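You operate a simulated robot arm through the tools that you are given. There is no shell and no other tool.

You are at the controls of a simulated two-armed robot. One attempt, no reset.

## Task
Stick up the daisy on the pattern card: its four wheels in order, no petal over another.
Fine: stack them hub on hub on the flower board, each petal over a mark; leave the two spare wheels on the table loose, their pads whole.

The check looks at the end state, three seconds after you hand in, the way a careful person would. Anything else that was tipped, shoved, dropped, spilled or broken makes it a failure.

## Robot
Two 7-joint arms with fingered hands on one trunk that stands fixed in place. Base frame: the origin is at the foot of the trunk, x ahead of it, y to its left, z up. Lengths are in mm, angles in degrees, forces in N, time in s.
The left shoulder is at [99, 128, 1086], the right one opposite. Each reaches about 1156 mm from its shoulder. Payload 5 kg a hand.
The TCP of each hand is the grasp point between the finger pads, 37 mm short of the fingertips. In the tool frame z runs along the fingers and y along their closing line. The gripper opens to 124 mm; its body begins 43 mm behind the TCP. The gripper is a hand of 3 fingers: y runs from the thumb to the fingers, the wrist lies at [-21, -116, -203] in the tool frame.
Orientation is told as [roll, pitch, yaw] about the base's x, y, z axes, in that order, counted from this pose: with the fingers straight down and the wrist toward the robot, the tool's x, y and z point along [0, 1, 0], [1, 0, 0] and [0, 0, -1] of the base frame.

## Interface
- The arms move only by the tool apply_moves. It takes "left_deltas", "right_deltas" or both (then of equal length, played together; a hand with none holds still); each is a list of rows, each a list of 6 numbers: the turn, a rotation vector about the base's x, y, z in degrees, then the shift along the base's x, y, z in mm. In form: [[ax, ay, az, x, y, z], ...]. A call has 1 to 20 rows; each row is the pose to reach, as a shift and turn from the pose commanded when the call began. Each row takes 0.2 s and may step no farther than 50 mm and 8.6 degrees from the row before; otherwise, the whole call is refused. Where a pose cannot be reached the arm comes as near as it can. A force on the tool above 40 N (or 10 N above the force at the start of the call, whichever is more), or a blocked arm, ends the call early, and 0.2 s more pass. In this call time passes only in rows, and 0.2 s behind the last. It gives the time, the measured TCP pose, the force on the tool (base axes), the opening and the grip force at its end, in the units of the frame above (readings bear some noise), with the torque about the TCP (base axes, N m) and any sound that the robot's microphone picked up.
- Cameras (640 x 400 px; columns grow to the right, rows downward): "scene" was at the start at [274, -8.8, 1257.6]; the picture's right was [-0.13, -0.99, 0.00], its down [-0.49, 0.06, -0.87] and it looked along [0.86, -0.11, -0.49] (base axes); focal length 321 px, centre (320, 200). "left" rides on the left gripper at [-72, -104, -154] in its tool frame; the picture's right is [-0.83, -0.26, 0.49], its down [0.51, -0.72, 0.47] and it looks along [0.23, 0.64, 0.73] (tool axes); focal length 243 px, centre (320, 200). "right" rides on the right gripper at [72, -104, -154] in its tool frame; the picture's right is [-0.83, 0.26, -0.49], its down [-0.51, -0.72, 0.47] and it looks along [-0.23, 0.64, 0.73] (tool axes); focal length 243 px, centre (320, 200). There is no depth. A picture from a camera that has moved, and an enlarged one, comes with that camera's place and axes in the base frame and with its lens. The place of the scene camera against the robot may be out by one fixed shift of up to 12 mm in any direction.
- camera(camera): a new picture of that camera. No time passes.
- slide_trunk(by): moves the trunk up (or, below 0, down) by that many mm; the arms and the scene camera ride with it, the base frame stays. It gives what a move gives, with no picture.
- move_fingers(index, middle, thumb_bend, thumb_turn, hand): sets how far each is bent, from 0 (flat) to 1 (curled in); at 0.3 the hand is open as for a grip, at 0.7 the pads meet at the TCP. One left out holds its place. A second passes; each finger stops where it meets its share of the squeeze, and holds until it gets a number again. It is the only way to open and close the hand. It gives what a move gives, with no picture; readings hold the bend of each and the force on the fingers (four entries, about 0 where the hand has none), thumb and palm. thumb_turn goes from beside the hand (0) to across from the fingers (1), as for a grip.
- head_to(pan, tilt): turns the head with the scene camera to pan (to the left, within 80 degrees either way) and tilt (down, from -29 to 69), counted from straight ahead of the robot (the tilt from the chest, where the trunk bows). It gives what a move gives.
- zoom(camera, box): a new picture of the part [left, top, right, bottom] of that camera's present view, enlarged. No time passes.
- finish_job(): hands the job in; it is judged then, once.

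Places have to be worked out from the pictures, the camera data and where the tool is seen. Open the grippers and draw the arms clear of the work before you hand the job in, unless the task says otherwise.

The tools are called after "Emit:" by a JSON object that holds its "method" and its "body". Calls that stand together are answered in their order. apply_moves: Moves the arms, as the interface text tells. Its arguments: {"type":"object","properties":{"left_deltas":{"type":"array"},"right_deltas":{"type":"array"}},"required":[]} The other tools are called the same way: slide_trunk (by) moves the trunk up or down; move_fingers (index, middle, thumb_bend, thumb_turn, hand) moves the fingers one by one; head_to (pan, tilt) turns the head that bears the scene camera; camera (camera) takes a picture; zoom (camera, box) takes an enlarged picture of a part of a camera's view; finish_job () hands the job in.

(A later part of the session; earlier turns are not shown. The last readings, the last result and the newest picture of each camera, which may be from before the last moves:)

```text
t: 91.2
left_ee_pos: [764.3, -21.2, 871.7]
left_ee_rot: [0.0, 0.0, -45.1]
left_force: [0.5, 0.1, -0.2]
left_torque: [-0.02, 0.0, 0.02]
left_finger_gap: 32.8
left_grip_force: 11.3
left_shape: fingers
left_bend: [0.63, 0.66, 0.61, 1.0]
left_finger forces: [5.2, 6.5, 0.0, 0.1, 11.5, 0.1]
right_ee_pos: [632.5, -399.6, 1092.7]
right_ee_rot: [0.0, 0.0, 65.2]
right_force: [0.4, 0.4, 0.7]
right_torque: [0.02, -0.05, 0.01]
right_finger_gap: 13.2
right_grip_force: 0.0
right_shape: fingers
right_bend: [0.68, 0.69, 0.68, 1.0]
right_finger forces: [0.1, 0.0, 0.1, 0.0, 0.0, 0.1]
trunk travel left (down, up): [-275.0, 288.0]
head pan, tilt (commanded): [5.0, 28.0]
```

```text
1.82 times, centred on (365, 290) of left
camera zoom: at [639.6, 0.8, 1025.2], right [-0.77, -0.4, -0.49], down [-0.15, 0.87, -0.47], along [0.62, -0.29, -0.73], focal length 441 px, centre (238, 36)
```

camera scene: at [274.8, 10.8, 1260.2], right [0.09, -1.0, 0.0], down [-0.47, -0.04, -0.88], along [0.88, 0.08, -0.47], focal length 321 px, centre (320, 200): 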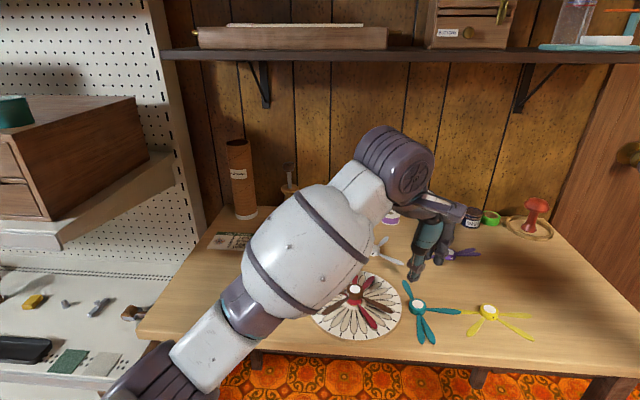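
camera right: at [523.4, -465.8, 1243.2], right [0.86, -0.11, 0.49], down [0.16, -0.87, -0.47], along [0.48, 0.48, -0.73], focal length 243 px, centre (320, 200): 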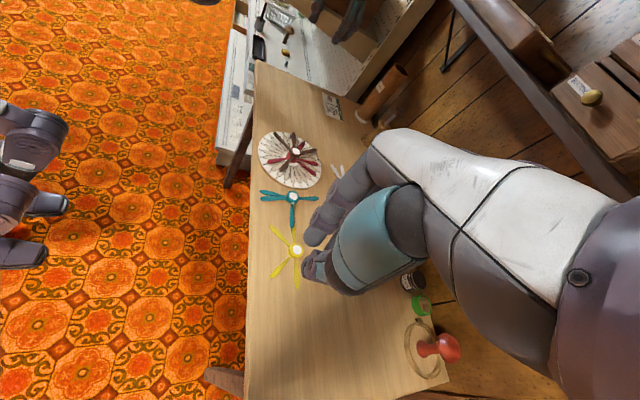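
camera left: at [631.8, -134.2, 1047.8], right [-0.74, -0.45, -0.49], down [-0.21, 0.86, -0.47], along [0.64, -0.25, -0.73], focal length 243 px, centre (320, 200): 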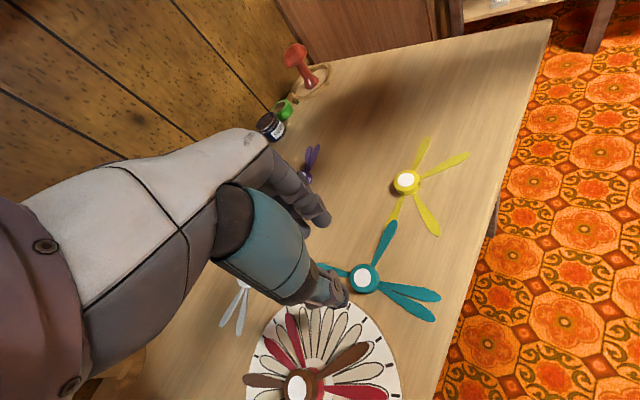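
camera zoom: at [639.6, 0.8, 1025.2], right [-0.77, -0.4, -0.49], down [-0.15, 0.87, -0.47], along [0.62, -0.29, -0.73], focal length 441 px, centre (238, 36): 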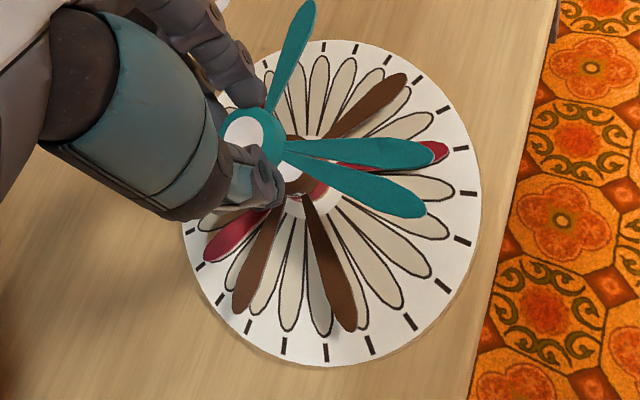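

High-zoom views of the two hubs for alignment.

Emit:
{"method": "zoom", "body": {"camera": "scene", "box": [334, 260, 374, 300]}}

Emit:
{"method": "zoom", "body": {"camera": "right", "box": [285, 130, 325, 170]}}

Emit:
{"method": "zoom", "body": {"camera": "left", "box": [300, 220, 380, 300]}}

```text
10.00 times, centred on (354, 280) of scene
camera zoom: at [275.1, 10.6, 1260.1], right [0.09, -1.0, 0.0], down [-0.47, -0.04, -0.88], along [0.88, 0.08, -0.47], focal length 3206 px, centre (-20, -600)
```

zoom: 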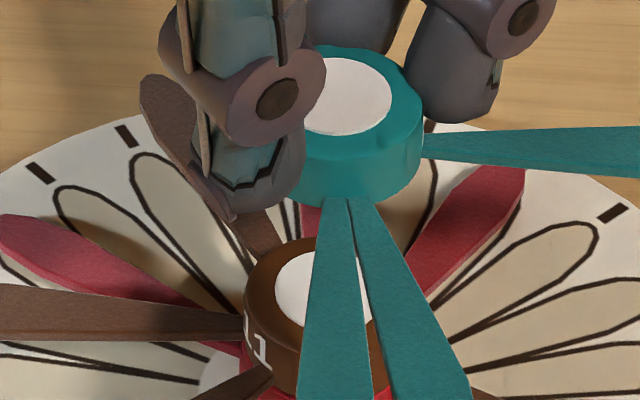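

```text
10.00 times, centred on (305, 150) of right
camera zoom: at [523.6, -464.7, 1243.5], right [0.86, -0.11, 0.49], down [0.16, -0.87, -0.47], along [0.48, 0.48, -0.73], focal length 2426 px, centre (470, 700)
```

zoom: 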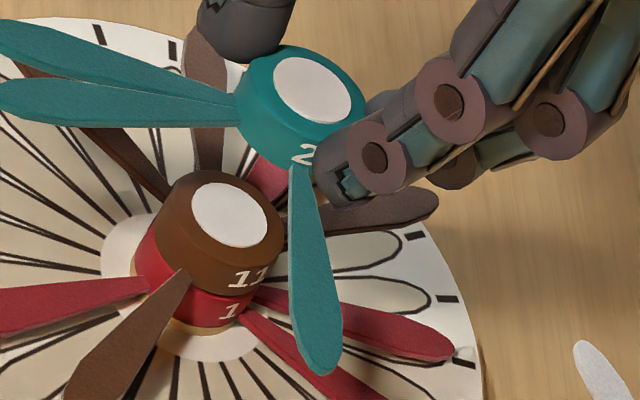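

```text
5.00 times, centred on (340, 260) of left
camera zoom: at [639.6, 0.8, 1025.2], right [-0.77, -0.4, -0.49], down [-0.15, 0.87, -0.47], along [0.62, -0.29, -0.73], focal length 1213 px, centre (220, -100)
```

zoom: 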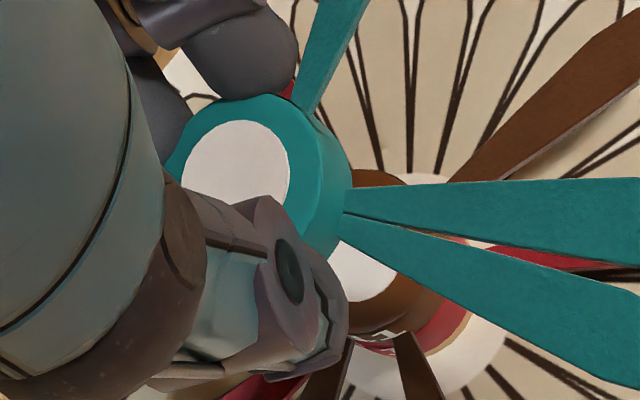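

Teal is offset only about (−0.2, +0.7) mm and ~+0.9°. Trim and lower to about 8 mm above contact.

Emit:
{"method": "apply_moves", "body": {"left_deltas": [[0, 0, -0.4, 0.1, -0.4, -5], [0, 0, -0.9, 0.2, -0.7, -12], [0, 0, -0.9, 0.2, -0.7, -19], [0, 0, -0.9, 0.2, -0.7, -25], [0, 0, -0.9, 0.2, -0.7, -28], [0, 0, -0.9, 0.2, -0.7, -28]]}}

Emit:
{"method": "zoom", "body": {"camera": "scene", "box": [334, 266, 374, 306]}}

Emit:
{"method": "zoom", "body": {"camera": "right", "box": [285, 130, 325, 170]}}

Emit:
{"method": "zoom", "body": {"camera": "left", "box": [300, 220, 380, 300]}}

Emit:
{"method": "zoom", "body": {"camera": "scene", "box": [300, 245, 412, 346]}}

```text
t: 92.6
left_ee_pos: [766.0, -23.1, 843.9]
left_ee_rot: [0.0, -0.1, -45.9]
left_force: [0.7, 0.3, -0.1]
left_torque: [-0.02, -0.03, -0.01]
left_finger_gap: 32.8
left_grip_force: 12.0
left_shape: fingers
left_bend: [0.63, 0.66, 0.61, 1.0]
left_finger forces: [5.2, 6.5, 0.0, 0.1, 11.5, 0.1]
right_ee_pos: [633.1, -398.7, 1091.9]
right_ee_rot: [0.0, 0.1, 65.1]
right_force: [0.5, 0.0, -0.8]
right_torque: [-0.03, 0.03, 0.01]
right_finger_gap: 13.3
right_grip_force: 0.1
right_shape: fingers
right_bend: [0.68, 0.69, 0.68, 1.0]
right_finger forces: [0.1, 0.1, 0.1, 0.0, 0.1, 0.0]
trunk travel left (down, up): [-275.0, 288.0]
head pan, tilt (commanded): [5.0, 28.0]
```

```text
10.00 times, centred on (354, 286) of scene
camera zoom: at [275.0, 10.6, 1260.1], right [0.09, -1.0, 0.0], down [-0.47, -0.04, -0.88], along [0.88, 0.08, -0.47], focal length 3206 px, centre (-20, -660)
```

zoom: 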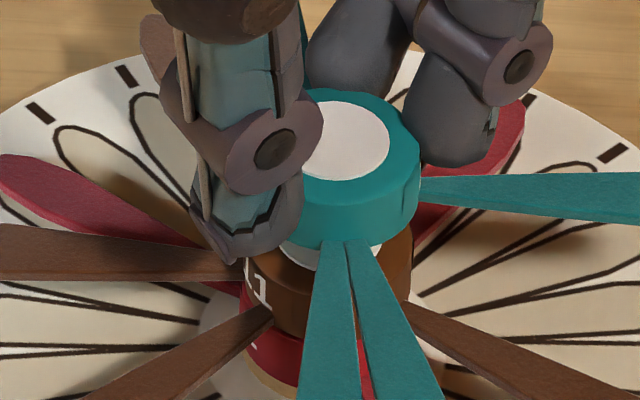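

```text
10.00 times, centred on (305, 150) of right
camera zoom: at [523.5, -464.7, 1243.6], right [0.86, -0.11, 0.49], down [0.16, -0.87, -0.47], along [0.48, 0.48, -0.73], focal length 2426 px, centre (470, 700)
```

zoom: 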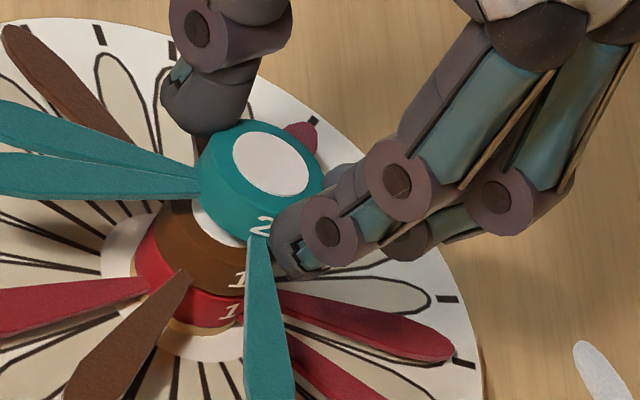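

```text
5.00 times, centred on (340, 260) of left
camera zoom: at [641.4, 1.5, 997.4], right [-0.78, -0.39, -0.49], down [-0.14, 0.87, -0.47], along [0.61, -0.3, -0.73], focal length 1213 px, centre (220, -100)
```

zoom: 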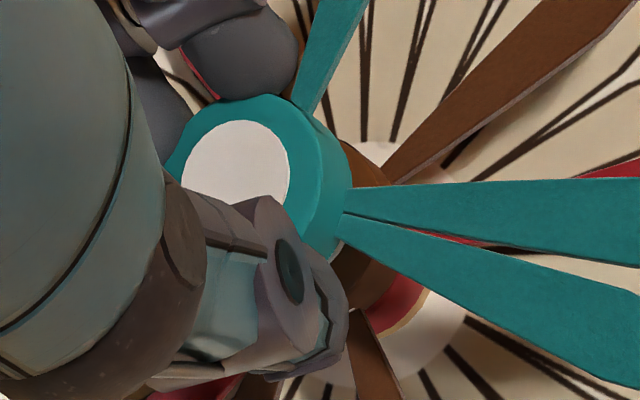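

```text
3.96 times, centred on (356, 296) of scene
camera zoom: at [275.0, 10.6, 1260.1], right [0.09, -1.0, 0.0], down [-0.47, -0.04, -0.88], along [0.88, 0.08, -0.47], focal length 1270 px, centre (177, -178)
```

zoom: 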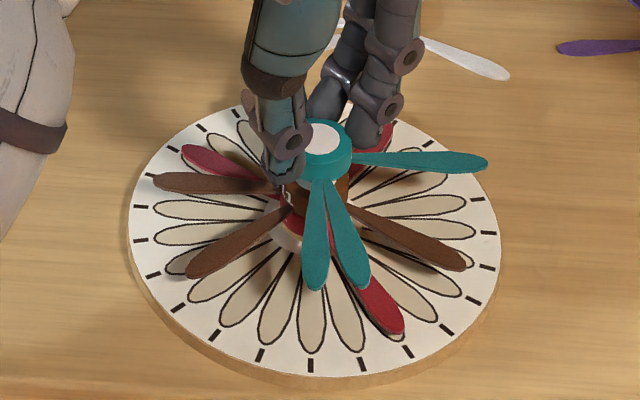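

Angles match slots 18/12/13 within 1°; x is +1.2 mm off. Trim −1.1 mm x and lower 5.5 mm.

Emit:
{"method": "apply_moves", "body": {"left_deltas": [[0, 0, 0, -0.6, 0, -1], [0, 0, 0, -1.1, 0, -2.5], [0, 0, 0, -1.1, 0, -4], [0, 0, 0, -1.1, 0, -5.5], [0, 0, 0, -1.1, 0, -5.5]]}}

Emit:
{"method": "zoom", "body": {"camera": "scene", "box": [334, 266, 374, 306]}}

Emit:
{"method": "zoom", "body": {"camera": "right", "box": [285, 130, 325, 170]}}

Emit:
{"method": "zoom", "body": {"camera": "left", "box": [300, 220, 380, 300]}}

```text
t: 93.8
left_ee_pos: [763.6, -20.6, 839.1]
left_ee_rot: [0.0, 0.0, -45.9]
left_force: [-0.5, 0.4, -1.0]
left_torque: [0.0, 0.0, 0.05]
left_finger_gap: 32.5
left_grip_force: 12.0
left_shape: fingers
left_bend: [0.63, 0.66, 0.61, 1.0]
left_finger forces: [5.3, 6.6, 0.0, 0.0, 11.5, 0.0]
right_ee_pos: [633.7, -398.9, 1092.4]
right_ee_rot: [-0.1, 0.0, 65.1]
right_force: [0.2, 0.3, -0.3]
right_torque: [0.02, -0.02, 0.0]
right_finger_gap: 13.3
right_grip_force: 0.1
right_shape: fingers
right_bend: [0.68, 0.69, 0.68, 1.0]
right_finger forces: [0.0, 0.1, 0.0, 0.0, 0.0, 0.0]
trunk travel left (down, up): [-275.0, 288.0]
head pan, tilt (commanded): [5.0, 28.0]
```

```text
10.00 times, centred on (354, 286) of scene
camera zoom: at [275.0, 10.6, 1260.1], right [0.09, -1.0, 0.0], down [-0.47, -0.04, -0.88], along [0.88, 0.08, -0.47], focal length 3206 px, centre (-20, -660)
```

zoom: 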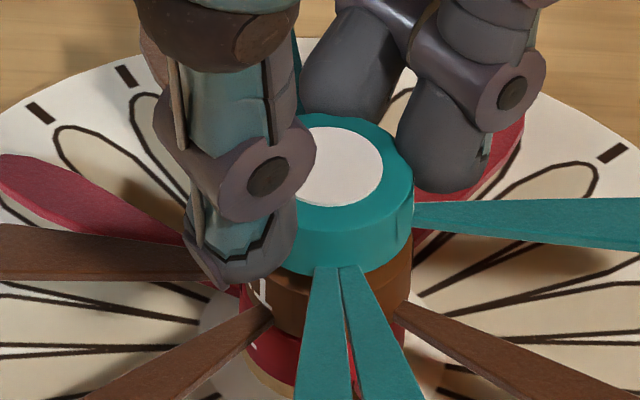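

```text
10.00 times, centred on (305, 150) of right
camera zoom: at [523.5, -464.7, 1243.6], right [0.86, -0.11, 0.49], down [0.16, -0.87, -0.47], along [0.48, 0.48, -0.73], focal length 2426 px, centre (470, 700)
```

zoom: 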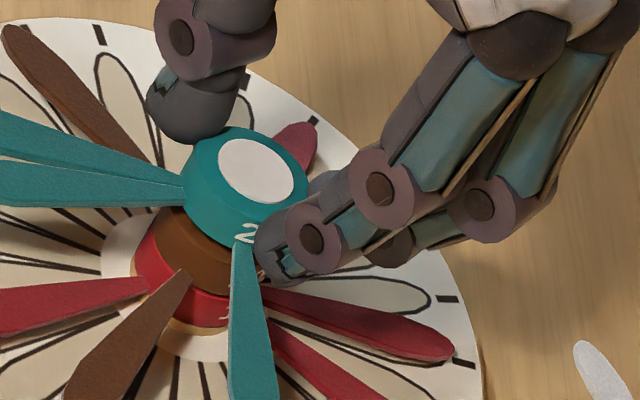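

```text
5.00 times, centred on (340, 260) of left
camera zoom: at [639.4, 2.6, 992.2], right [-0.78, -0.39, -0.49], down [-0.14, 0.87, -0.47], along [0.61, -0.3, -0.73], focal length 1213 px, centre (220, -100)
```

zoom: 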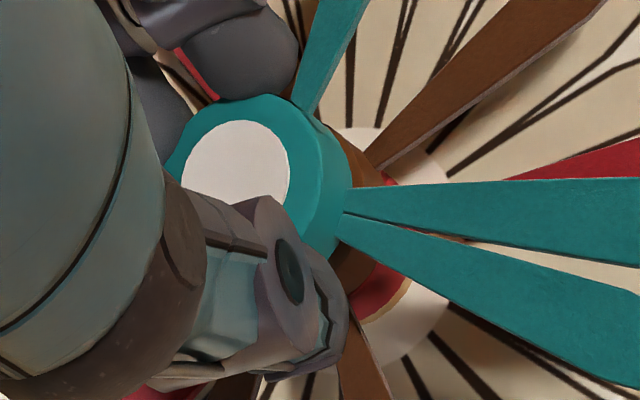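

Now offset ≈ (−0.7, +1.0). Trim and lower 2 mm more.

Emit:
{"method": "apply_moves", "body": {"left_deltas": [[0, 0, 0, 0.4, -0.5, -0.5], [0, 0, 0, 0.7, -1, -1.2], [0, 0, 0, 0.7, -1, -2], [0, 0, 0, 0.7, -1, -2]]}}

Emit:
{"method": "zoom", "body": {"camera": "scene", "box": [334, 266, 374, 306]}}

Emit:
{"method": "zoom", "body": {"camera": "right", "box": [285, 130, 325, 170]}}

```text
t: 94.8
left_ee_pos: [766.0, -22.6, 834.9]
left_ee_rot: [0.0, 0.0, -45.9]
left_force: [0.1, -0.3, -0.1]
left_torque: [0.01, -0.03, 0.03]
left_finger_gap: 32.7
left_grip_force: 11.5
left_shape: fingers
left_bend: [0.63, 0.66, 0.61, 1.0]
left_finger forces: [5.3, 6.4, 0.0, 0.1, 11.4, 0.0]
right_ee_pos: [632.3, -399.3, 1091.8]
right_ee_rot: [0.0, 0.0, 65.1]
right_force: [0.0, 0.1, 0.0]
right_torque: [-0.01, 0.0, 0.01]
right_finger_gap: 13.1
right_grip_force: 0.1
right_shape: fingers
right_bend: [0.68, 0.69, 0.68, 1.0]
right_finger forces: [0.1, 0.1, 0.0, 0.0, 0.0, 0.1]
trunk travel left (down, up): [-275.0, 288.0]
head pan, tilt (commanded): [5.0, 28.0]
```

```text
10.00 times, centred on (354, 286) of scene
camera zoom: at [275.0, 10.6, 1260.1], right [0.09, -1.0, 0.0], down [-0.47, -0.04, -0.88], along [0.88, 0.08, -0.47], focal length 3206 px, centre (-20, -660)
```

zoom: 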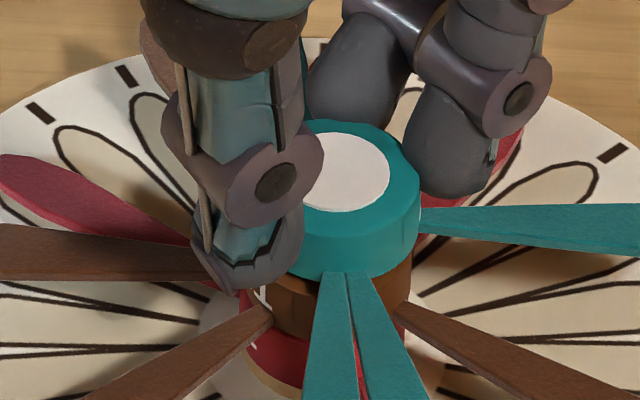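

```text
10.00 times, centred on (305, 150) of right
camera zoom: at [523.5, -464.7, 1243.6], right [0.86, -0.11, 0.49], down [0.16, -0.87, -0.47], along [0.48, 0.48, -0.73], focal length 2426 px, centre (470, 700)
```

zoom: 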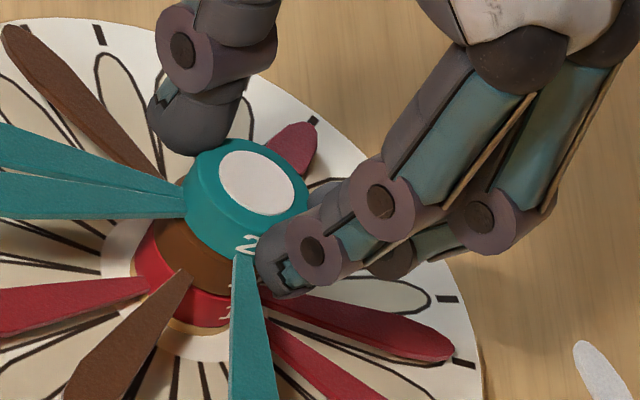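

Within ~0.8 mm now; tiny trim and lower to contact.

Emit:
{"method": "apply_moves", "body": {"left_deltas": [[0, 0, 0, -0.3, 0.3, -0.5], [0, 0, 0, -0.3, 0.3, -1], [0, 0, 0, -0.3, 0.3, -1.4], [0, 0, 0, -0.3, 0.3, -1.4]]}}

Emit:
{"method": "zoom", "body": {"camera": "scene", "box": [334, 266, 374, 306]}}

Emit:
{"method": "zoom", "body": {"camera": "right", "box": [285, 130, 325, 170]}}

Emit:
{"method": "zoom", "body": {"camera": "left", "box": [300, 220, 380, 300]}}

```text
t: 95.8
left_ee_pos: [763.9, -22.9, 834.2]
left_ee_rot: [-0.1, 0.0, -45.8]
left_force: [0.3, 0.1, 4.5]
left_torque: [0.07, -0.04, -0.01]
left_finger_gap: 32.7
left_grip_force: 12.3
left_shape: fingers
left_bend: [0.63, 0.66, 0.61, 1.0]
left_finger forces: [5.2, 6.8, 0.0, 0.0, 12.1, 0.0]
right_ee_pos: [631.4, -399.8, 1092.3]
right_ee_rot: [0.1, 0.1, 65.2]
right_force: [-0.1, -0.3, 0.0]
right_torque: [-0.01, 0.01, 0.01]
right_finger_gap: 13.1
right_grip_force: 0.1
right_shape: fingers
right_bend: [0.68, 0.69, 0.68, 1.0]
right_finger forces: [0.0, 0.1, 0.0, 0.0, 0.0, 0.0]
trunk travel left (down, up): [-275.0, 288.0]
head pan, tilt (commanded): [5.0, 28.0]
```

```text
10.00 times, centred on (354, 286) of scene
camera zoom: at [274.6, 10.7, 1260.2], right [0.09, -1.0, 0.0], down [-0.47, -0.04, -0.88], along [0.88, 0.08, -0.47], focal length 3206 px, centre (-20, -660)
```

zoom: 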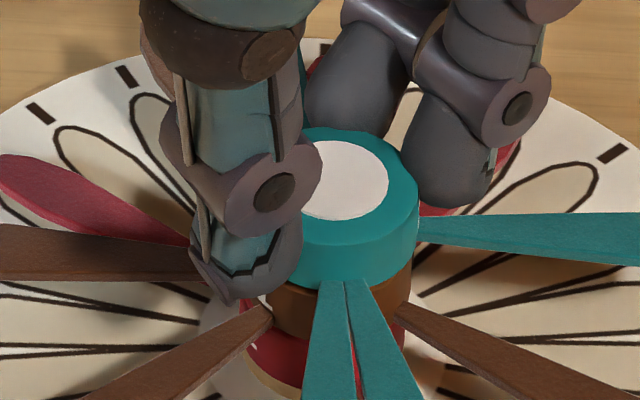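

```text
10.00 times, centred on (305, 150) of right
camera zoom: at [523.1, -464.7, 1243.8], right [0.86, -0.11, 0.49], down [0.16, -0.87, -0.47], along [0.48, 0.48, -0.73], focal length 2426 px, centre (470, 700)
```

zoom: 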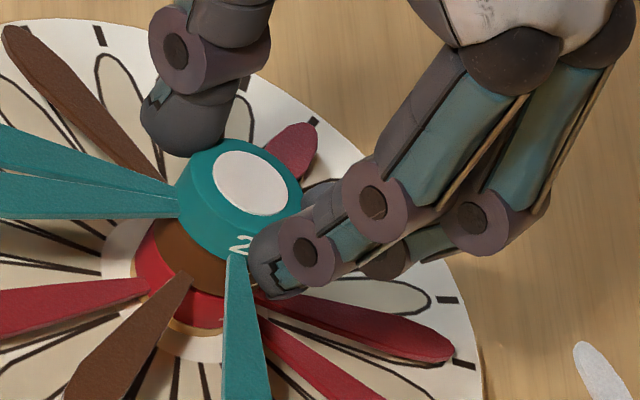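

```text
5.00 times, centred on (340, 260) of left
camera zoom: at [639.1, 1.2, 988.6], right [-0.78, -0.39, -0.49], down [-0.14, 0.87, -0.47], along [0.61, -0.3, -0.73], focal length 1213 px, centre (220, -100)
```

zoom: 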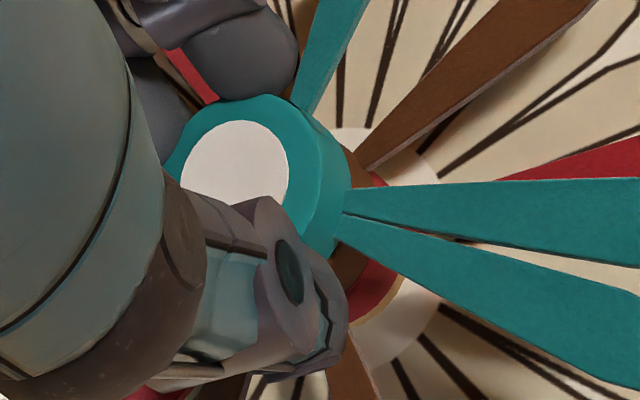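

Contact at 4.5 N, hubs concentric to <1 mm. Press to ~13 N, then release.

Emit:
{"method": "apply_moves", "body": {"left_deltas": [[0, 0, 0, 0, 0.2, -0.6], [0, 0, 0, 0, 0.2, -1.2], [0, 0, 0, 0, 0.2, -1.8], [0, 0, 0, 0, 0.2, -1.8]]}}

Emit:
{"method": "zoom", "body": {"camera": "scene", "box": [334, 266, 374, 306]}}

```text
t: 96.8
left_ee_pos: [764.0, -23.9, 834.3]
left_ee_rot: [-0.1, -0.1, -45.9]
left_force: [0.3, -0.6, 12.3]
left_torque: [0.03, -0.03, 0.02]
left_finger_gap: 32.8
left_grip_force: 13.0
left_shape: fingers
left_bend: [0.63, 0.66, 0.62, 1.0]
left_finger forces: [6.0, 8.1, 0.1, 0.0, 12.8, 0.0]
right_ee_pos: [632.6, -399.8, 1093.5]
right_ee_rot: [0.0, 0.0, 65.0]
right_force: [-0.3, 0.0, 0.5]
right_torque: [-0.03, 0.03, 0.02]
right_finger_gap: 13.4
right_grip_force: 0.0
right_shape: fingers
right_bend: [0.68, 0.69, 0.68, 1.0]
right_finger forces: [0.0, 0.0, 0.0, 0.0, 0.0, 0.0]
trunk travel left (down, up): [-275.0, 288.0]
head pan, tilt (commanded): [5.0, 28.0]
```

```text
10.00 times, centred on (354, 286) of scene
camera zoom: at [273.7, 10.7, 1260.4], right [0.09, -1.0, 0.0], down [-0.47, -0.04, -0.88], along [0.88, 0.08, -0.47], focal length 3206 px, centre (-20, -660)
```

zoom: 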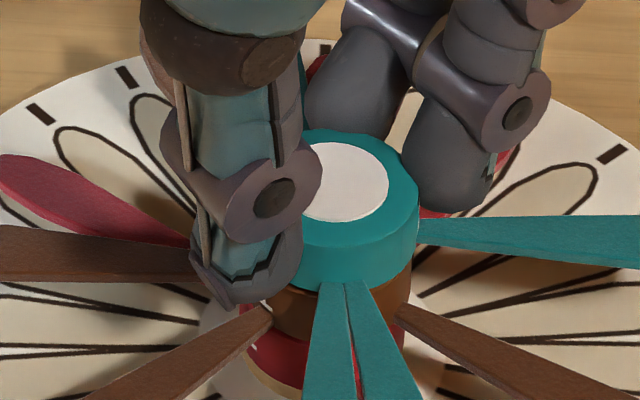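

Pressed to 12 N and seated. Open and withdraw the left hand upward.

Emit:
{"method": "move_fingers", "body": {"hand": "left", "index": 0.52, "middle": 0.52, "thumb_bend": 0.52}}

Emit:
{"method": "apply_moves", "body": {"left_deltas": [[0, 0, 0, 0, 0, 6], [0, 0, 0, 0, 0, 16], [0, 0, 0, 0, 0, 32], [0, 0, 0, 0, 0, 55], [0, 0, 0, 0, 10, 85], [0, 0, 0, 0, 35, 110], [0, 0, 0, 0, 75, 130], [0, 0, 0, 0, 120, 150], [0, 0, 0, 0, 165, 170], [0, 0, 0, 0, 210, 185], [0, 0, 0, 0, 250, 195]]}}

Emit:
{"method": "zoom", "body": {"camera": "scene", "box": [300, 245, 412, 346]}}

Emit:
{"method": "zoom", "body": {"camera": "right", "box": [240, 90, 350, 300]}}

Emit:
{"method": "camera", "body": {"camera": "scene"}}

```text
t: 97.8
left_ee_pos: [764.0, -22.1, 831.7]
left_ee_rot: [0.0, -0.1, -45.9]
left_force: [0.6, 0.2, 1.0]
left_torque: [0.03, 0.0, 0.0]
left_finger_gap: 60.7
left_grip_force: 0.0
left_shape: fingers
left_bend: [0.52, 0.52, 0.52, 1.0]
left_finger forces: [0.0, 0.0, 0.0, 0.0, 0.0, 0.0]
right_ee_pos: [631.3, -399.1, 1091.5]
right_ee_rot: [0.0, 0.1, 65.2]
right_force: [-0.8, -0.6, 0.0]
right_torque: [0.03, 0.0, 0.02]
right_finger_gap: 13.4
right_grip_force: 0.1
right_shape: fingers
right_bend: [0.68, 0.69, 0.68, 1.0]
right_finger forces: [0.0, 0.0, 0.1, 0.0, 0.0, 0.0]
trunk travel left (down, up): [-275.0, 288.0]
head pan, tilt (commanded): [5.0, 28.0]
```

```text
t: 100.2
left_ee_pos: [762.6, 225.8, 1030.4]
left_ee_rot: [-0.1, 0.1, -46.0]
left_force: [-0.4, 0.5, 0.8]
left_torque: [-0.04, 0.01, 0.07]
left_finger_gap: 60.7
left_grip_force: 0.1
left_shape: fingers
left_bend: [0.52, 0.52, 0.52, 1.0]
left_finger forces: [0.1, 0.0, 0.1, 0.1, 0.0, 0.0]
right_ee_pos: [632.1, -398.2, 1093.9]
right_ee_rot: [0.0, 0.0, 65.2]
right_force: [-0.3, -0.2, 0.1]
right_torque: [0.0, 0.0, 0.0]
right_finger_gap: 13.3
right_grip_force: 0.0
right_shape: fingers
right_bend: [0.68, 0.69, 0.68, 1.0]
right_finger forces: [0.0, 0.0, 0.0, 0.0, 0.0, 0.0]
trunk travel left (down, up): [-275.0, 288.0]
head pan, tilt (commanded): [5.0, 28.0]
```

```text
3.96 times, centred on (356, 296) of scene
camera zoom: at [274.4, 11.3, 1260.2], right [0.09, -1.0, 0.0], down [-0.47, -0.04, -0.88], along [0.88, 0.08, -0.47], focal length 1270 px, centre (177, -178)
```

zoom: 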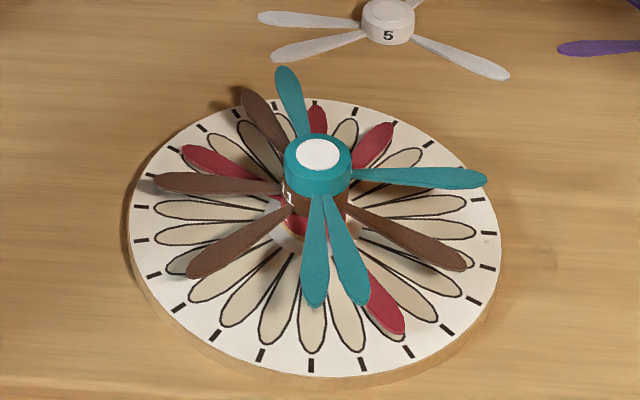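

```text
1.90 times, centred on (295, 195) of right
camera zoom: at [522.8, -464.0, 1244.2], right [0.86, -0.11, 0.49], down [0.16, -0.87, -0.47], along [0.48, 0.48, -0.73], focal length 462 px, centre (368, 210)
```

zoom: 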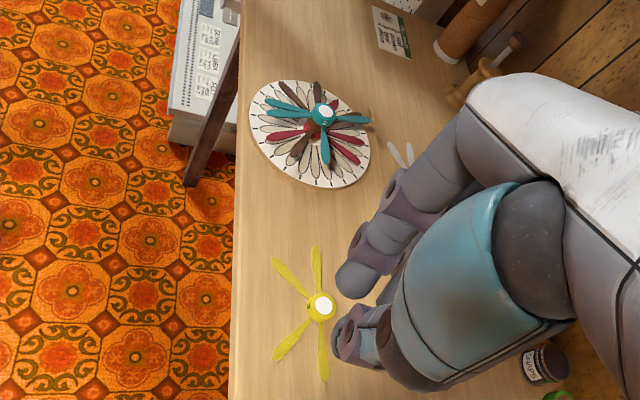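

```text
taken
camera scene: at [274.4, 11.3, 1260.2], right [0.09, -1.0, 0.0], down [-0.47, -0.04, -0.88], along [0.88, 0.08, -0.47], focal length 321 px, centre (320, 200)
```

scene: 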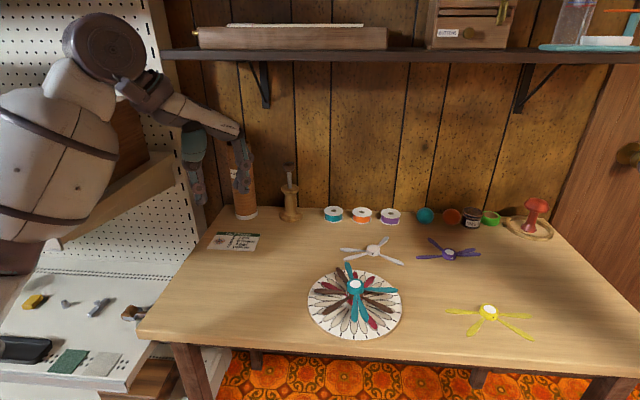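

Teal sits over slots 18/1/12/13 within about 1°. Yellow is untouched at ≈[759.7, −290]. I'll use the proven left hand for yellow; first move the right arm farther out of the way and check its view.

Emit:
{"method": "apply_moves", "body": {"right_deltas": [[0, 0, 0, -10, -20, 5], [0, 0, 0, -20, -40, 10], [0, 0, 0, -35, -65, 20], [0, 0, 0, -50, -90, 30], [0, 0, 0, -60, -110, 35], [0, 0, 0, -60, -110, 35]]}}

Emit:
{"method": "camera", "body": {"camera": "right"}}

Emit:
{"method": "zoom", "body": {"camera": "scene", "box": [430, 280, 550, 350]}}

```text
t: 101.6
left_ee_pos: [763.9, 226.5, 1030.8]
left_ee_rot: [0.0, 0.0, -45.9]
left_force: [-0.4, 0.3, 1.5]
left_torque: [-0.02, 0.01, 0.02]
left_finger_gap: 61.0
left_grip_force: 0.1
left_shape: fingers
left_bend: [0.52, 0.52, 0.52, 1.0]
left_finger forces: [0.0, 0.0, 0.1, 0.0, 0.1, 0.0]
right_ee_pos: [571.3, -510.4, 1128.2]
right_ee_rot: [-0.1, 0.1, 65.1]
right_force: [0.2, -0.3, -1.3]
right_torque: [-0.04, 0.01, 0.0]
right_finger_gap: 13.0
right_grip_force: 0.1
right_shape: fingers
right_bend: [0.68, 0.69, 0.68, 1.0]
right_finger forces: [0.0, 0.0, 0.0, 0.0, 0.1, 0.0]
trunk travel left (down, up): [-275.0, 288.0]
head pan, tilt (commanded): [5.0, 28.0]
```

```text
taken
camera right: at [461.3, -575.4, 1278.5], right [0.86, -0.11, 0.49], down [0.16, -0.87, -0.47], along [0.48, 0.48, -0.73], focal length 243 px, centre (320, 200)
```

right: 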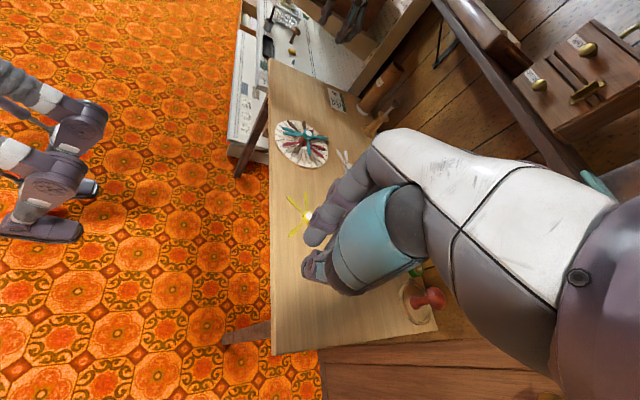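

```text
5.33 times, centred on (490, 315) of scene
camera zoom: at [275.0, 11.1, 1260.1], right [0.09, -1.0, 0.0], down [-0.47, -0.04, -0.88], along [0.88, 0.08, -0.47], focal length 1710 px, centre (-587, -413)
```

zoom: 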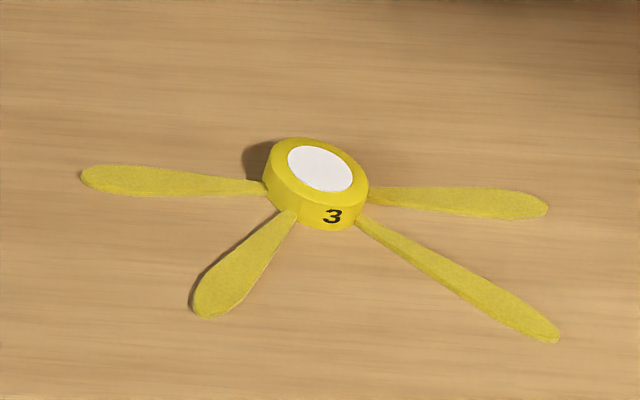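

Yellow is flat and undisturbed. Carry the left hand high across to above yellow, turning to yaw −20°.

Emit:
{"method": "apply_moves", "body": {"left_deltas": [[0, 0, 1, 0, -30, 0], [0, 0, 3, 0, -68, 0], [0, 0, 5, 0, -106, 0], [0, 0, 7, 0, -144, 0], [0, 0, 9, 0, -182, 0], [0, 0, 11, 0, -220, 0], [0, 0, 13, -1, -258, 0], [0, 0, 15, -1, -296, 0], [0, 0, 17, -2, -334, 0], [0, 0, 19, -2, -372, -5], [0, 0, 21, -3, -410, -20], [0, 0, 23, -3, -446, -45], [0, 0, 25, -3, -478, -80], [0, 0, 26, -3, -502, -110], [0, 0, 26, -3, -516, -135], [0, 0, 26, -3, -516, -135]]}}

Emit:
{"method": "camera", "body": {"camera": "left"}}

Emit:
{"method": "camera", "body": {"camera": "scene"}}

```text
t: 105.0
left_ee_pos: [757.7, -289.5, 895.2]
left_ee_rot: [0.1, -0.1, -19.9]
left_force: [-0.1, -0.1, 0.2]
left_torque: [0.01, 0.0, 0.03]
left_finger_gap: 60.9
left_grip_force: 0.0
left_shape: fingers
left_bend: [0.52, 0.52, 0.52, 1.0]
left_finger forces: [0.0, 0.0, 0.0, 0.0, 0.0, 0.0]
right_ee_pos: [570.3, -510.2, 1126.9]
right_ee_rot: [0.0, 0.0, 65.1]
right_force: [1.1, -0.2, 0.7]
right_torque: [-0.04, -0.03, 0.03]
right_finger_gap: 13.3
right_grip_force: 0.0
right_shape: fingers
right_bend: [0.68, 0.69, 0.68, 1.0]
right_finger forces: [0.0, 0.0, 0.0, 0.0, 0.0, 0.0]
trunk travel left (down, up): [-275.0, 288.0]
head pan, tilt (commanded): [5.0, 28.0]
```

```text
taken
camera left: at [635.6, -322.5, 1048.7], right [-0.53, -0.69, -0.49], down [-0.51, 0.72, -0.47], along [0.68, 0.0, -0.73], focal length 243 px, centre (320, 200)
```

left: 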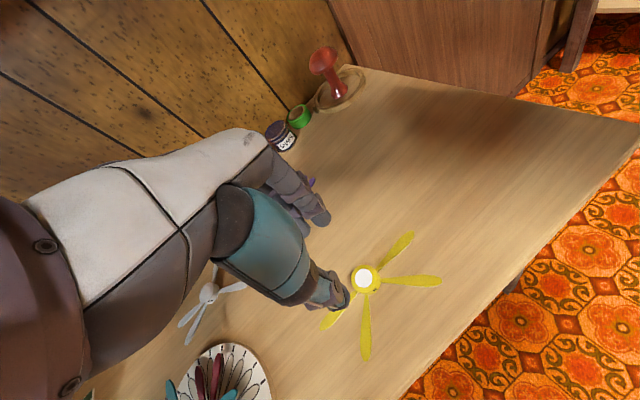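

```text
taken
camera scene: at [274.8, 10.9, 1260.2], right [0.09, -1.0, 0.0], down [-0.47, -0.04, -0.88], along [0.88, 0.08, -0.47], focal length 321 px, centre (320, 200)
```

scene: 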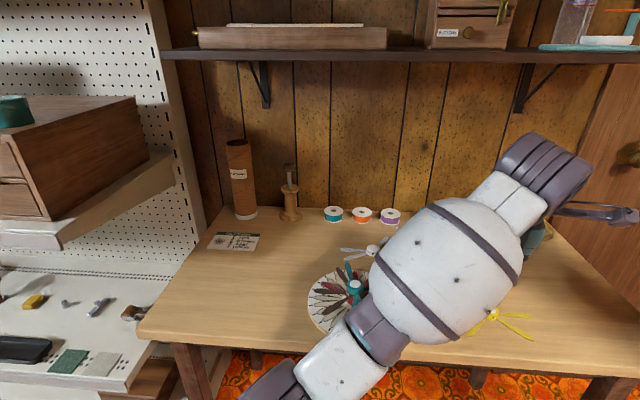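

Arm is well above the stack. Zoom to locate yellow.

Emit:
{"method": "zoom", "body": {"camera": "left", "box": [310, 220, 460, 370]}}

```text
2.67 times, centred on (385, 295) of left
camera zoom: at [635.6, -322.5, 1048.7], right [-0.53, -0.69, -0.49], down [-0.51, 0.72, -0.47], along [0.68, 0.0, -0.73], focal length 647 px, centre (147, -53)
```

zoom: 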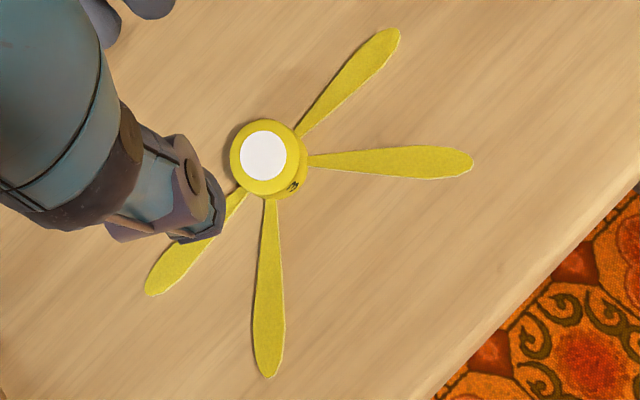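

Yellow hub at [760.0, −290.8], phase ≈ 0°. Descend to ~811 with the trim.

Emit:
{"method": "apply_moves", "body": {"left_deltas": [[0, 0, 0, 1, -0.3, -20], [0, 0, 0, 2.1, -0.6, -40], [0, 0, 0, 2.1, -0.6, -60], [0, 0, 0, 2.1, -0.6, -76], [0, 0, 0, 2.1, -0.6, -84], [0, 0, 0, 2.1, -0.6, -84]]}}

Emit:
{"method": "move_fingers", "body": {"hand": "left", "index": 0.5, "middle": 0.5, "thumb_bend": 0.5}}

Emit:
{"method": "zoom", "body": {"camera": "left", "box": [260, 190, 400, 360]}}

Emit:
{"method": "zoom", "body": {"camera": "right", "box": [270, 170, 350, 260]}}

Emit:
{"method": "camera", "body": {"camera": "scene"}}

```text
t: 106.4
left_ee_pos: [762.8, -287.4, 807.8]
left_ee_rot: [0.0, 0.0, -19.8]
left_force: [-0.2, 0.2, -1.0]
left_torque: [0.03, 0.0, 0.01]
left_finger_gap: 60.9
left_grip_force: 0.1
left_shape: fingers
left_bend: [0.52, 0.52, 0.52, 1.0]
left_finger forces: [0.0, 0.1, 0.0, 0.1, 0.0, 0.1]
right_ee_pos: [570.4, -510.2, 1125.8]
right_ee_rot: [0.0, 0.0, 65.0]
right_force: [-0.2, 0.2, -0.2]
right_torque: [-0.04, -0.01, -0.02]
right_finger_gap: 13.3
right_grip_force: 0.1
right_shape: fingers
right_bend: [0.68, 0.69, 0.68, 1.0]
right_finger forces: [0.0, 0.0, 0.0, 0.0, 0.1, 0.0]
trunk travel left (down, up): [-275.0, 288.0]
head pan, tilt (commanded): [5.0, 28.0]
```

```text
t: 107.4
left_ee_pos: [762.7, -287.0, 807.8]
left_ee_rot: [0.0, 0.0, -20.0]
left_force: [-0.6, 0.5, 1.0]
left_torque: [-0.02, -0.05, 0.0]
left_finger_gap: 66.9
left_grip_force: 0.0
left_shape: fingers
left_bend: [0.5, 0.5, 0.5, 1.0]
left_finger forces: [0.0, 0.0, 0.1, 0.0, 0.0, 0.1]
right_ee_pos: [570.3, -510.6, 1127.3]
right_ee_rot: [0.0, 0.1, 65.3]
right_force: [-0.9, -0.3, 0.2]
right_torque: [0.01, 0.01, 0.0]
right_finger_gap: 13.4
right_grip_force: 0.2
right_shape: fingers
right_bend: [0.68, 0.69, 0.68, 1.0]
right_finger forces: [0.1, 0.1, 0.0, 0.0, 0.1, 0.1]
trunk travel left (down, up): [-275.0, 288.0]
head pan, tilt (commanded): [5.0, 28.0]
```

```text
2.35 times, centred on (330, 275) of left
camera zoom: at [640.2, -321.3, 961.8], right [-0.53, -0.69, -0.49], down [-0.51, 0.72, -0.47], along [0.68, 0.0, -0.73], focal length 571 px, centre (296, 24)
```

zoom: 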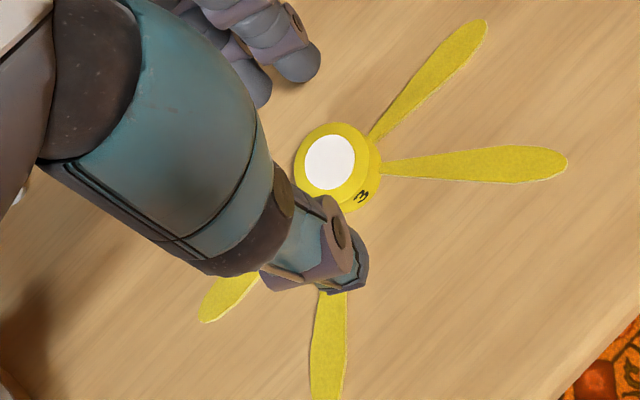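

```text
4.44 times, centred on (310, 215) of right
camera zoom: at [461.5, -575.5, 1278.3], right [0.86, -0.11, 0.49], down [0.16, -0.87, -0.47], along [0.48, 0.48, -0.73], focal length 1078 px, centre (364, 133)
```

zoom: 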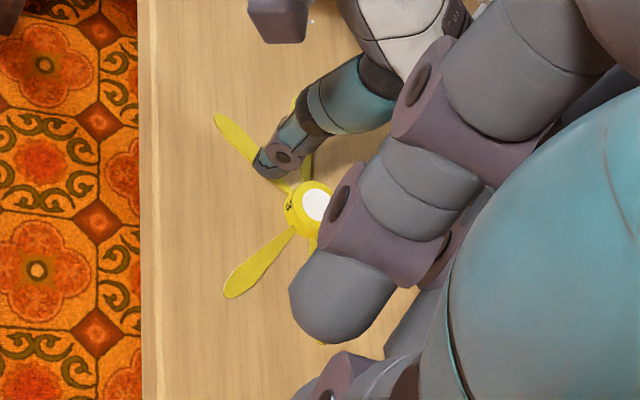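

```text
taken
camera scene: at [275.0, 10.6, 1260.1], right [0.09, -1.0, 0.0], down [-0.47, -0.04, -0.88], along [0.88, 0.08, -0.47], focal length 321 px, centre (320, 200)
```

scene: 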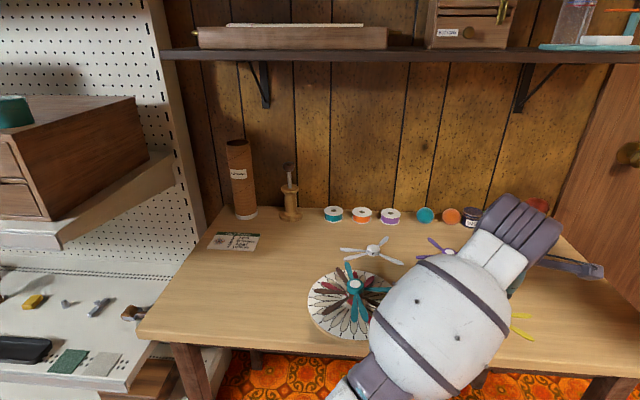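

Hub is (−2.7, −2.4) from the TCP; correct and descend to ~801.

Emit:
{"method": "apply_moves", "body": {"left_deltas": [[0, 0, 0, -1.3, -1.2, -1], [0, 0, 0, -2.6, -2.3, -3], [0, 0, 0, -2.6, -2.3, -6], [0, 0, 0, -2.6, -2.3, -6]]}}

Emit:
{"method": "zoom", "body": {"camera": "left", "box": [260, 190, 400, 360]}}

```text
t: 108.4
left_ee_pos: [761.8, -291.4, 801.4]
left_ee_rot: [0.1, 0.0, -19.9]
left_force: [0.4, 0.3, 0.1]
left_torque: [0.02, -0.03, 0.0]
left_finger_gap: 67.0
left_grip_force: 0.0
left_shape: fingers
left_bend: [0.5, 0.5, 0.5, 1.0]
left_finger forces: [0.0, 0.0, 0.0, 0.0, 0.0, 0.0]
right_ee_pos: [570.9, -510.6, 1127.4]
right_ee_rot: [0.1, 0.0, 65.1]
right_force: [-1.0, 0.3, 0.2]
right_torque: [0.0, 0.02, -0.01]
right_finger_gap: 13.3
right_grip_force: 0.1
right_shape: fingers
right_bend: [0.68, 0.69, 0.68, 1.0]
right_finger forces: [0.1, 0.0, 0.1, 0.1, 0.1, 0.1]
trunk travel left (down, up): [-275.0, 288.0]
head pan, tilt (commanded): [5.0, 28.0]
```

```text
2.35 times, centred on (330, 275) of left
camera zoom: at [638.7, -324.8, 955.2], right [-0.53, -0.69, -0.49], down [-0.51, 0.72, -0.47], along [0.68, 0.0, -0.73], focal length 571 px, centre (296, 24)
```

zoom: 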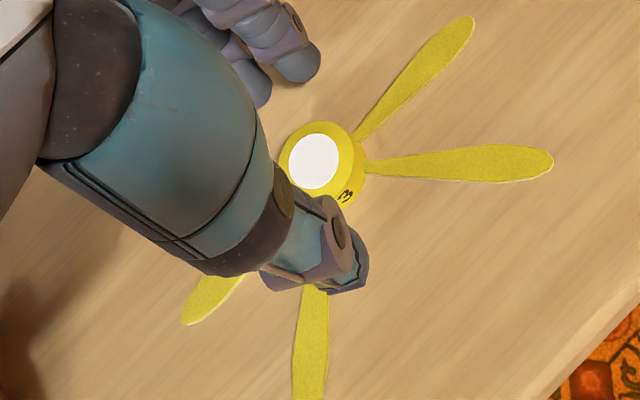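

Trim (−1.2, +1.0) and lower to the grip height (camera z ≈ 948.5).

Emit:
{"method": "apply_moves", "body": {"left_deltas": [[0, 0, 0, -0.6, 0.5, -2], [0, 0, 0, -1.2, 1, -4], [0, 0, 0, -1.2, 1, -6.5], [0, 0, 0, -1.2, 1, -6.5]]}}

Emit:
{"method": "zoom", "body": {"camera": "left", "box": [260, 190, 400, 360]}}

Emit:
{"method": "zoom", "body": {"camera": "right", "box": [270, 170, 350, 260]}}

```text
t: 109.4
left_ee_pos: [760.6, -290.2, 795.4]
left_ee_rot: [0.0, 0.0, -19.9]
left_force: [-0.1, 0.1, -0.4]
left_torque: [-0.04, 0.01, -0.01]
left_finger_gap: 66.9
left_grip_force: 0.2
left_shape: fingers
left_bend: [0.5, 0.5, 0.5, 1.0]
left_finger forces: [0.1, 0.0, 0.1, 0.2, 0.1, 0.1]
right_ee_pos: [571.8, -509.6, 1125.5]
right_ee_rot: [0.0, 0.0, 65.1]
right_force: [-0.9, -1.0, 0.6]
right_torque: [-0.01, 0.03, 0.02]
right_finger_gap: 13.0
right_grip_force: 0.0
right_shape: fingers
right_bend: [0.68, 0.69, 0.68, 1.0]
right_finger forces: [0.0, 0.1, 0.1, 0.0, 0.0, 0.0]
trunk travel left (down, up): [-275.0, 288.0]
head pan, tilt (commanded): [5.0, 28.0]
```

```text
2.35 times, centred on (330, 275) of left
camera zoom: at [637.4, -323.8, 949.3], right [-0.53, -0.69, -0.49], down [-0.51, 0.72, -0.47], along [0.68, 0.0, -0.73], focal length 571 px, centre (296, 24)
```

zoom: 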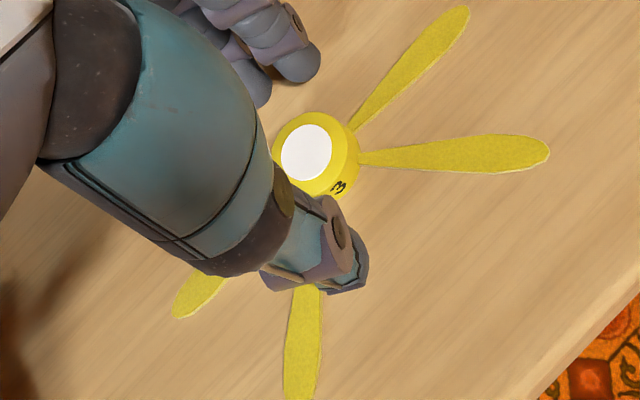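

```text
4.44 times, centred on (310, 215) of right
camera zoom: at [461.5, -575.4, 1278.3], right [0.86, -0.11, 0.49], down [0.16, -0.87, -0.47], along [0.48, 0.48, -0.73], focal length 1078 px, centre (364, 133)
```

zoom: 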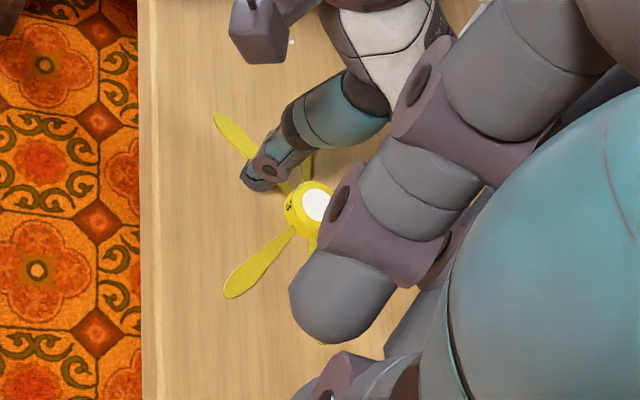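

Centered. Lower 0.7 mm and close to contact.

Emit:
{"method": "apply_moves", "body": {"left_deltas": [[0, 0, 0, 0, 0.2, -0.4], [0, 0, 0, 0, 0.3, -0.8], [0, 0, 0, 0, 0.3, -0.8]]}}

Emit:
{"method": "move_fingers", "body": {"hand": "left", "index": 0.58, "middle": 0.58, "thumb_bend": 0.58}}

Emit:
{"method": "move_fingers", "body": {"hand": "left", "index": 0.63, "middle": 0.64, "thumb_bend": 0.63}}

Emit:
{"method": "zoom", "body": {"camera": "left", "box": [260, 190, 400, 360]}}

Emit:
{"method": "zoom", "body": {"camera": "right", "box": [270, 170, 350, 260]}}

```text
t: 110.2
left_ee_pos: [760.6, -290.1, 795.4]
left_ee_rot: [0.0, 0.0, -19.9]
left_force: [0.0, 0.1, -0.4]
left_torque: [0.02, 0.0, 0.01]
left_finger_gap: 67.0
left_grip_force: 0.0
left_shape: fingers
left_bend: [0.5, 0.5, 0.5, 1.0]
left_finger forces: [0.0, 0.0, 0.1, 0.1, 0.0, 0.1]
right_ee_pos: [570.3, -510.5, 1127.5]
right_ee_rot: [0.0, -0.1, 65.1]
right_force: [0.1, -0.6, -0.7]
right_torque: [0.02, 0.0, 0.04]
right_finger_gap: 13.3
right_grip_force: 0.1
right_shape: fingers
right_bend: [0.68, 0.69, 0.68, 1.0]
right_finger forces: [0.0, 0.0, 0.0, 0.0, 0.1, 0.0]
trunk travel left (down, up): [-275.0, 288.0]
head pan, tilt (commanded): [5.0, 28.0]
```

```text
t: 111.2
left_ee_pos: [760.6, -289.9, 795.5]
left_ee_rot: [0.1, 0.1, -19.8]
left_force: [0.0, -0.4, 0.3]
left_torque: [-0.01, -0.01, 0.0]
left_finger_gap: 46.5
left_grip_force: 0.1
left_shape: fingers
left_bend: [0.57, 0.57, 0.57, 1.0]
left_finger forces: [0.0, 0.1, 0.0, 0.0, 0.0, 0.0]
right_ee_pos: [571.3, -509.2, 1126.9]
right_ee_rot: [0.1, -0.1, 65.2]
right_force: [-0.3, -0.3, -0.1]
right_torque: [0.01, 0.0, 0.03]
right_finger_gap: 13.4
right_grip_force: 0.0
right_shape: fingers
right_bend: [0.68, 0.69, 0.68, 1.0]
right_finger forces: [0.0, 0.0, 0.1, 0.0, 0.0, 0.1]
trunk travel left (down, up): [-275.0, 288.0]
head pan, tilt (commanded): [5.0, 28.0]
```

```text
t: 112.2
left_ee_pos: [760.2, -290.7, 794.5]
left_ee_rot: [0.0, -0.1, -19.9]
left_force: [0.0, -0.2, -0.9]
left_torque: [-0.01, 0.0, -0.01]
left_finger_gap: 35.0
left_grip_force: 2.8
left_shape: fingers
left_bend: [0.61, 0.63, 0.61, 1.0]
left_finger forces: [2.0, 1.1, 0.0, 0.1, 3.2, 0.0]
right_ee_pos: [570.5, -510.5, 1126.0]
right_ee_rot: [0.0, 0.0, 65.2]
right_force: [0.0, 0.7, -0.4]
right_torque: [0.03, -0.03, 0.0]
right_finger_gap: 13.4
right_grip_force: 0.1
right_shape: fingers
right_bend: [0.68, 0.69, 0.68, 1.0]
right_finger forces: [0.1, 0.0, 0.0, 0.0, 0.1, 0.0]
trunk travel left (down, up): [-275.0, 288.0]
head pan, tilt (commanded): [5.0, 28.0]
```

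```text
2.35 times, centred on (330, 275) of left
camera zoom: at [637.7, -323.6, 948.8], right [-0.53, -0.69, -0.49], down [-0.51, 0.72, -0.47], along [0.68, 0.0, -0.73], focal length 571 px, centre (296, 24)
```

zoom: 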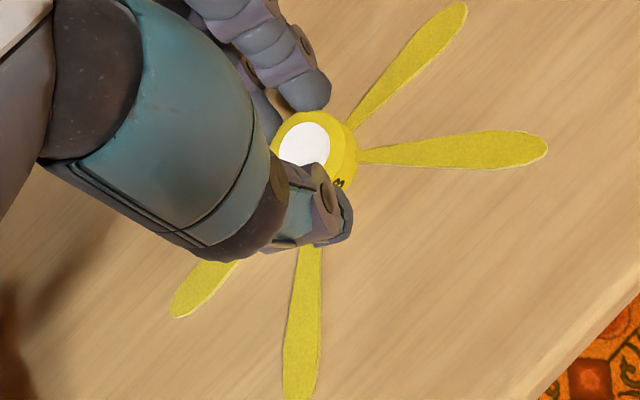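

```text
4.44 times, centred on (310, 215) of right
camera zoom: at [461.5, -575.5, 1278.2], right [0.86, -0.11, 0.49], down [0.16, -0.87, -0.47], along [0.48, 0.48, -0.73], focal length 1078 px, centre (364, 133)
```

zoom: 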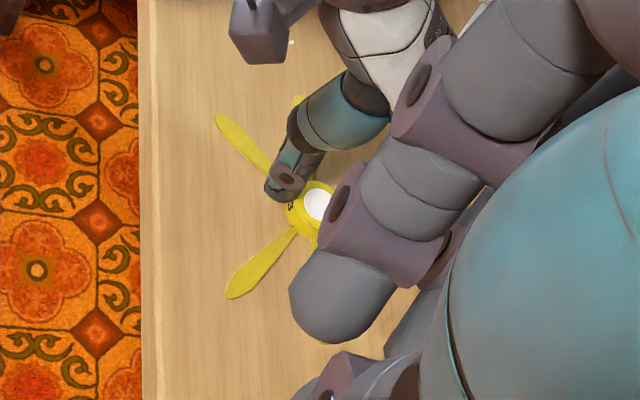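

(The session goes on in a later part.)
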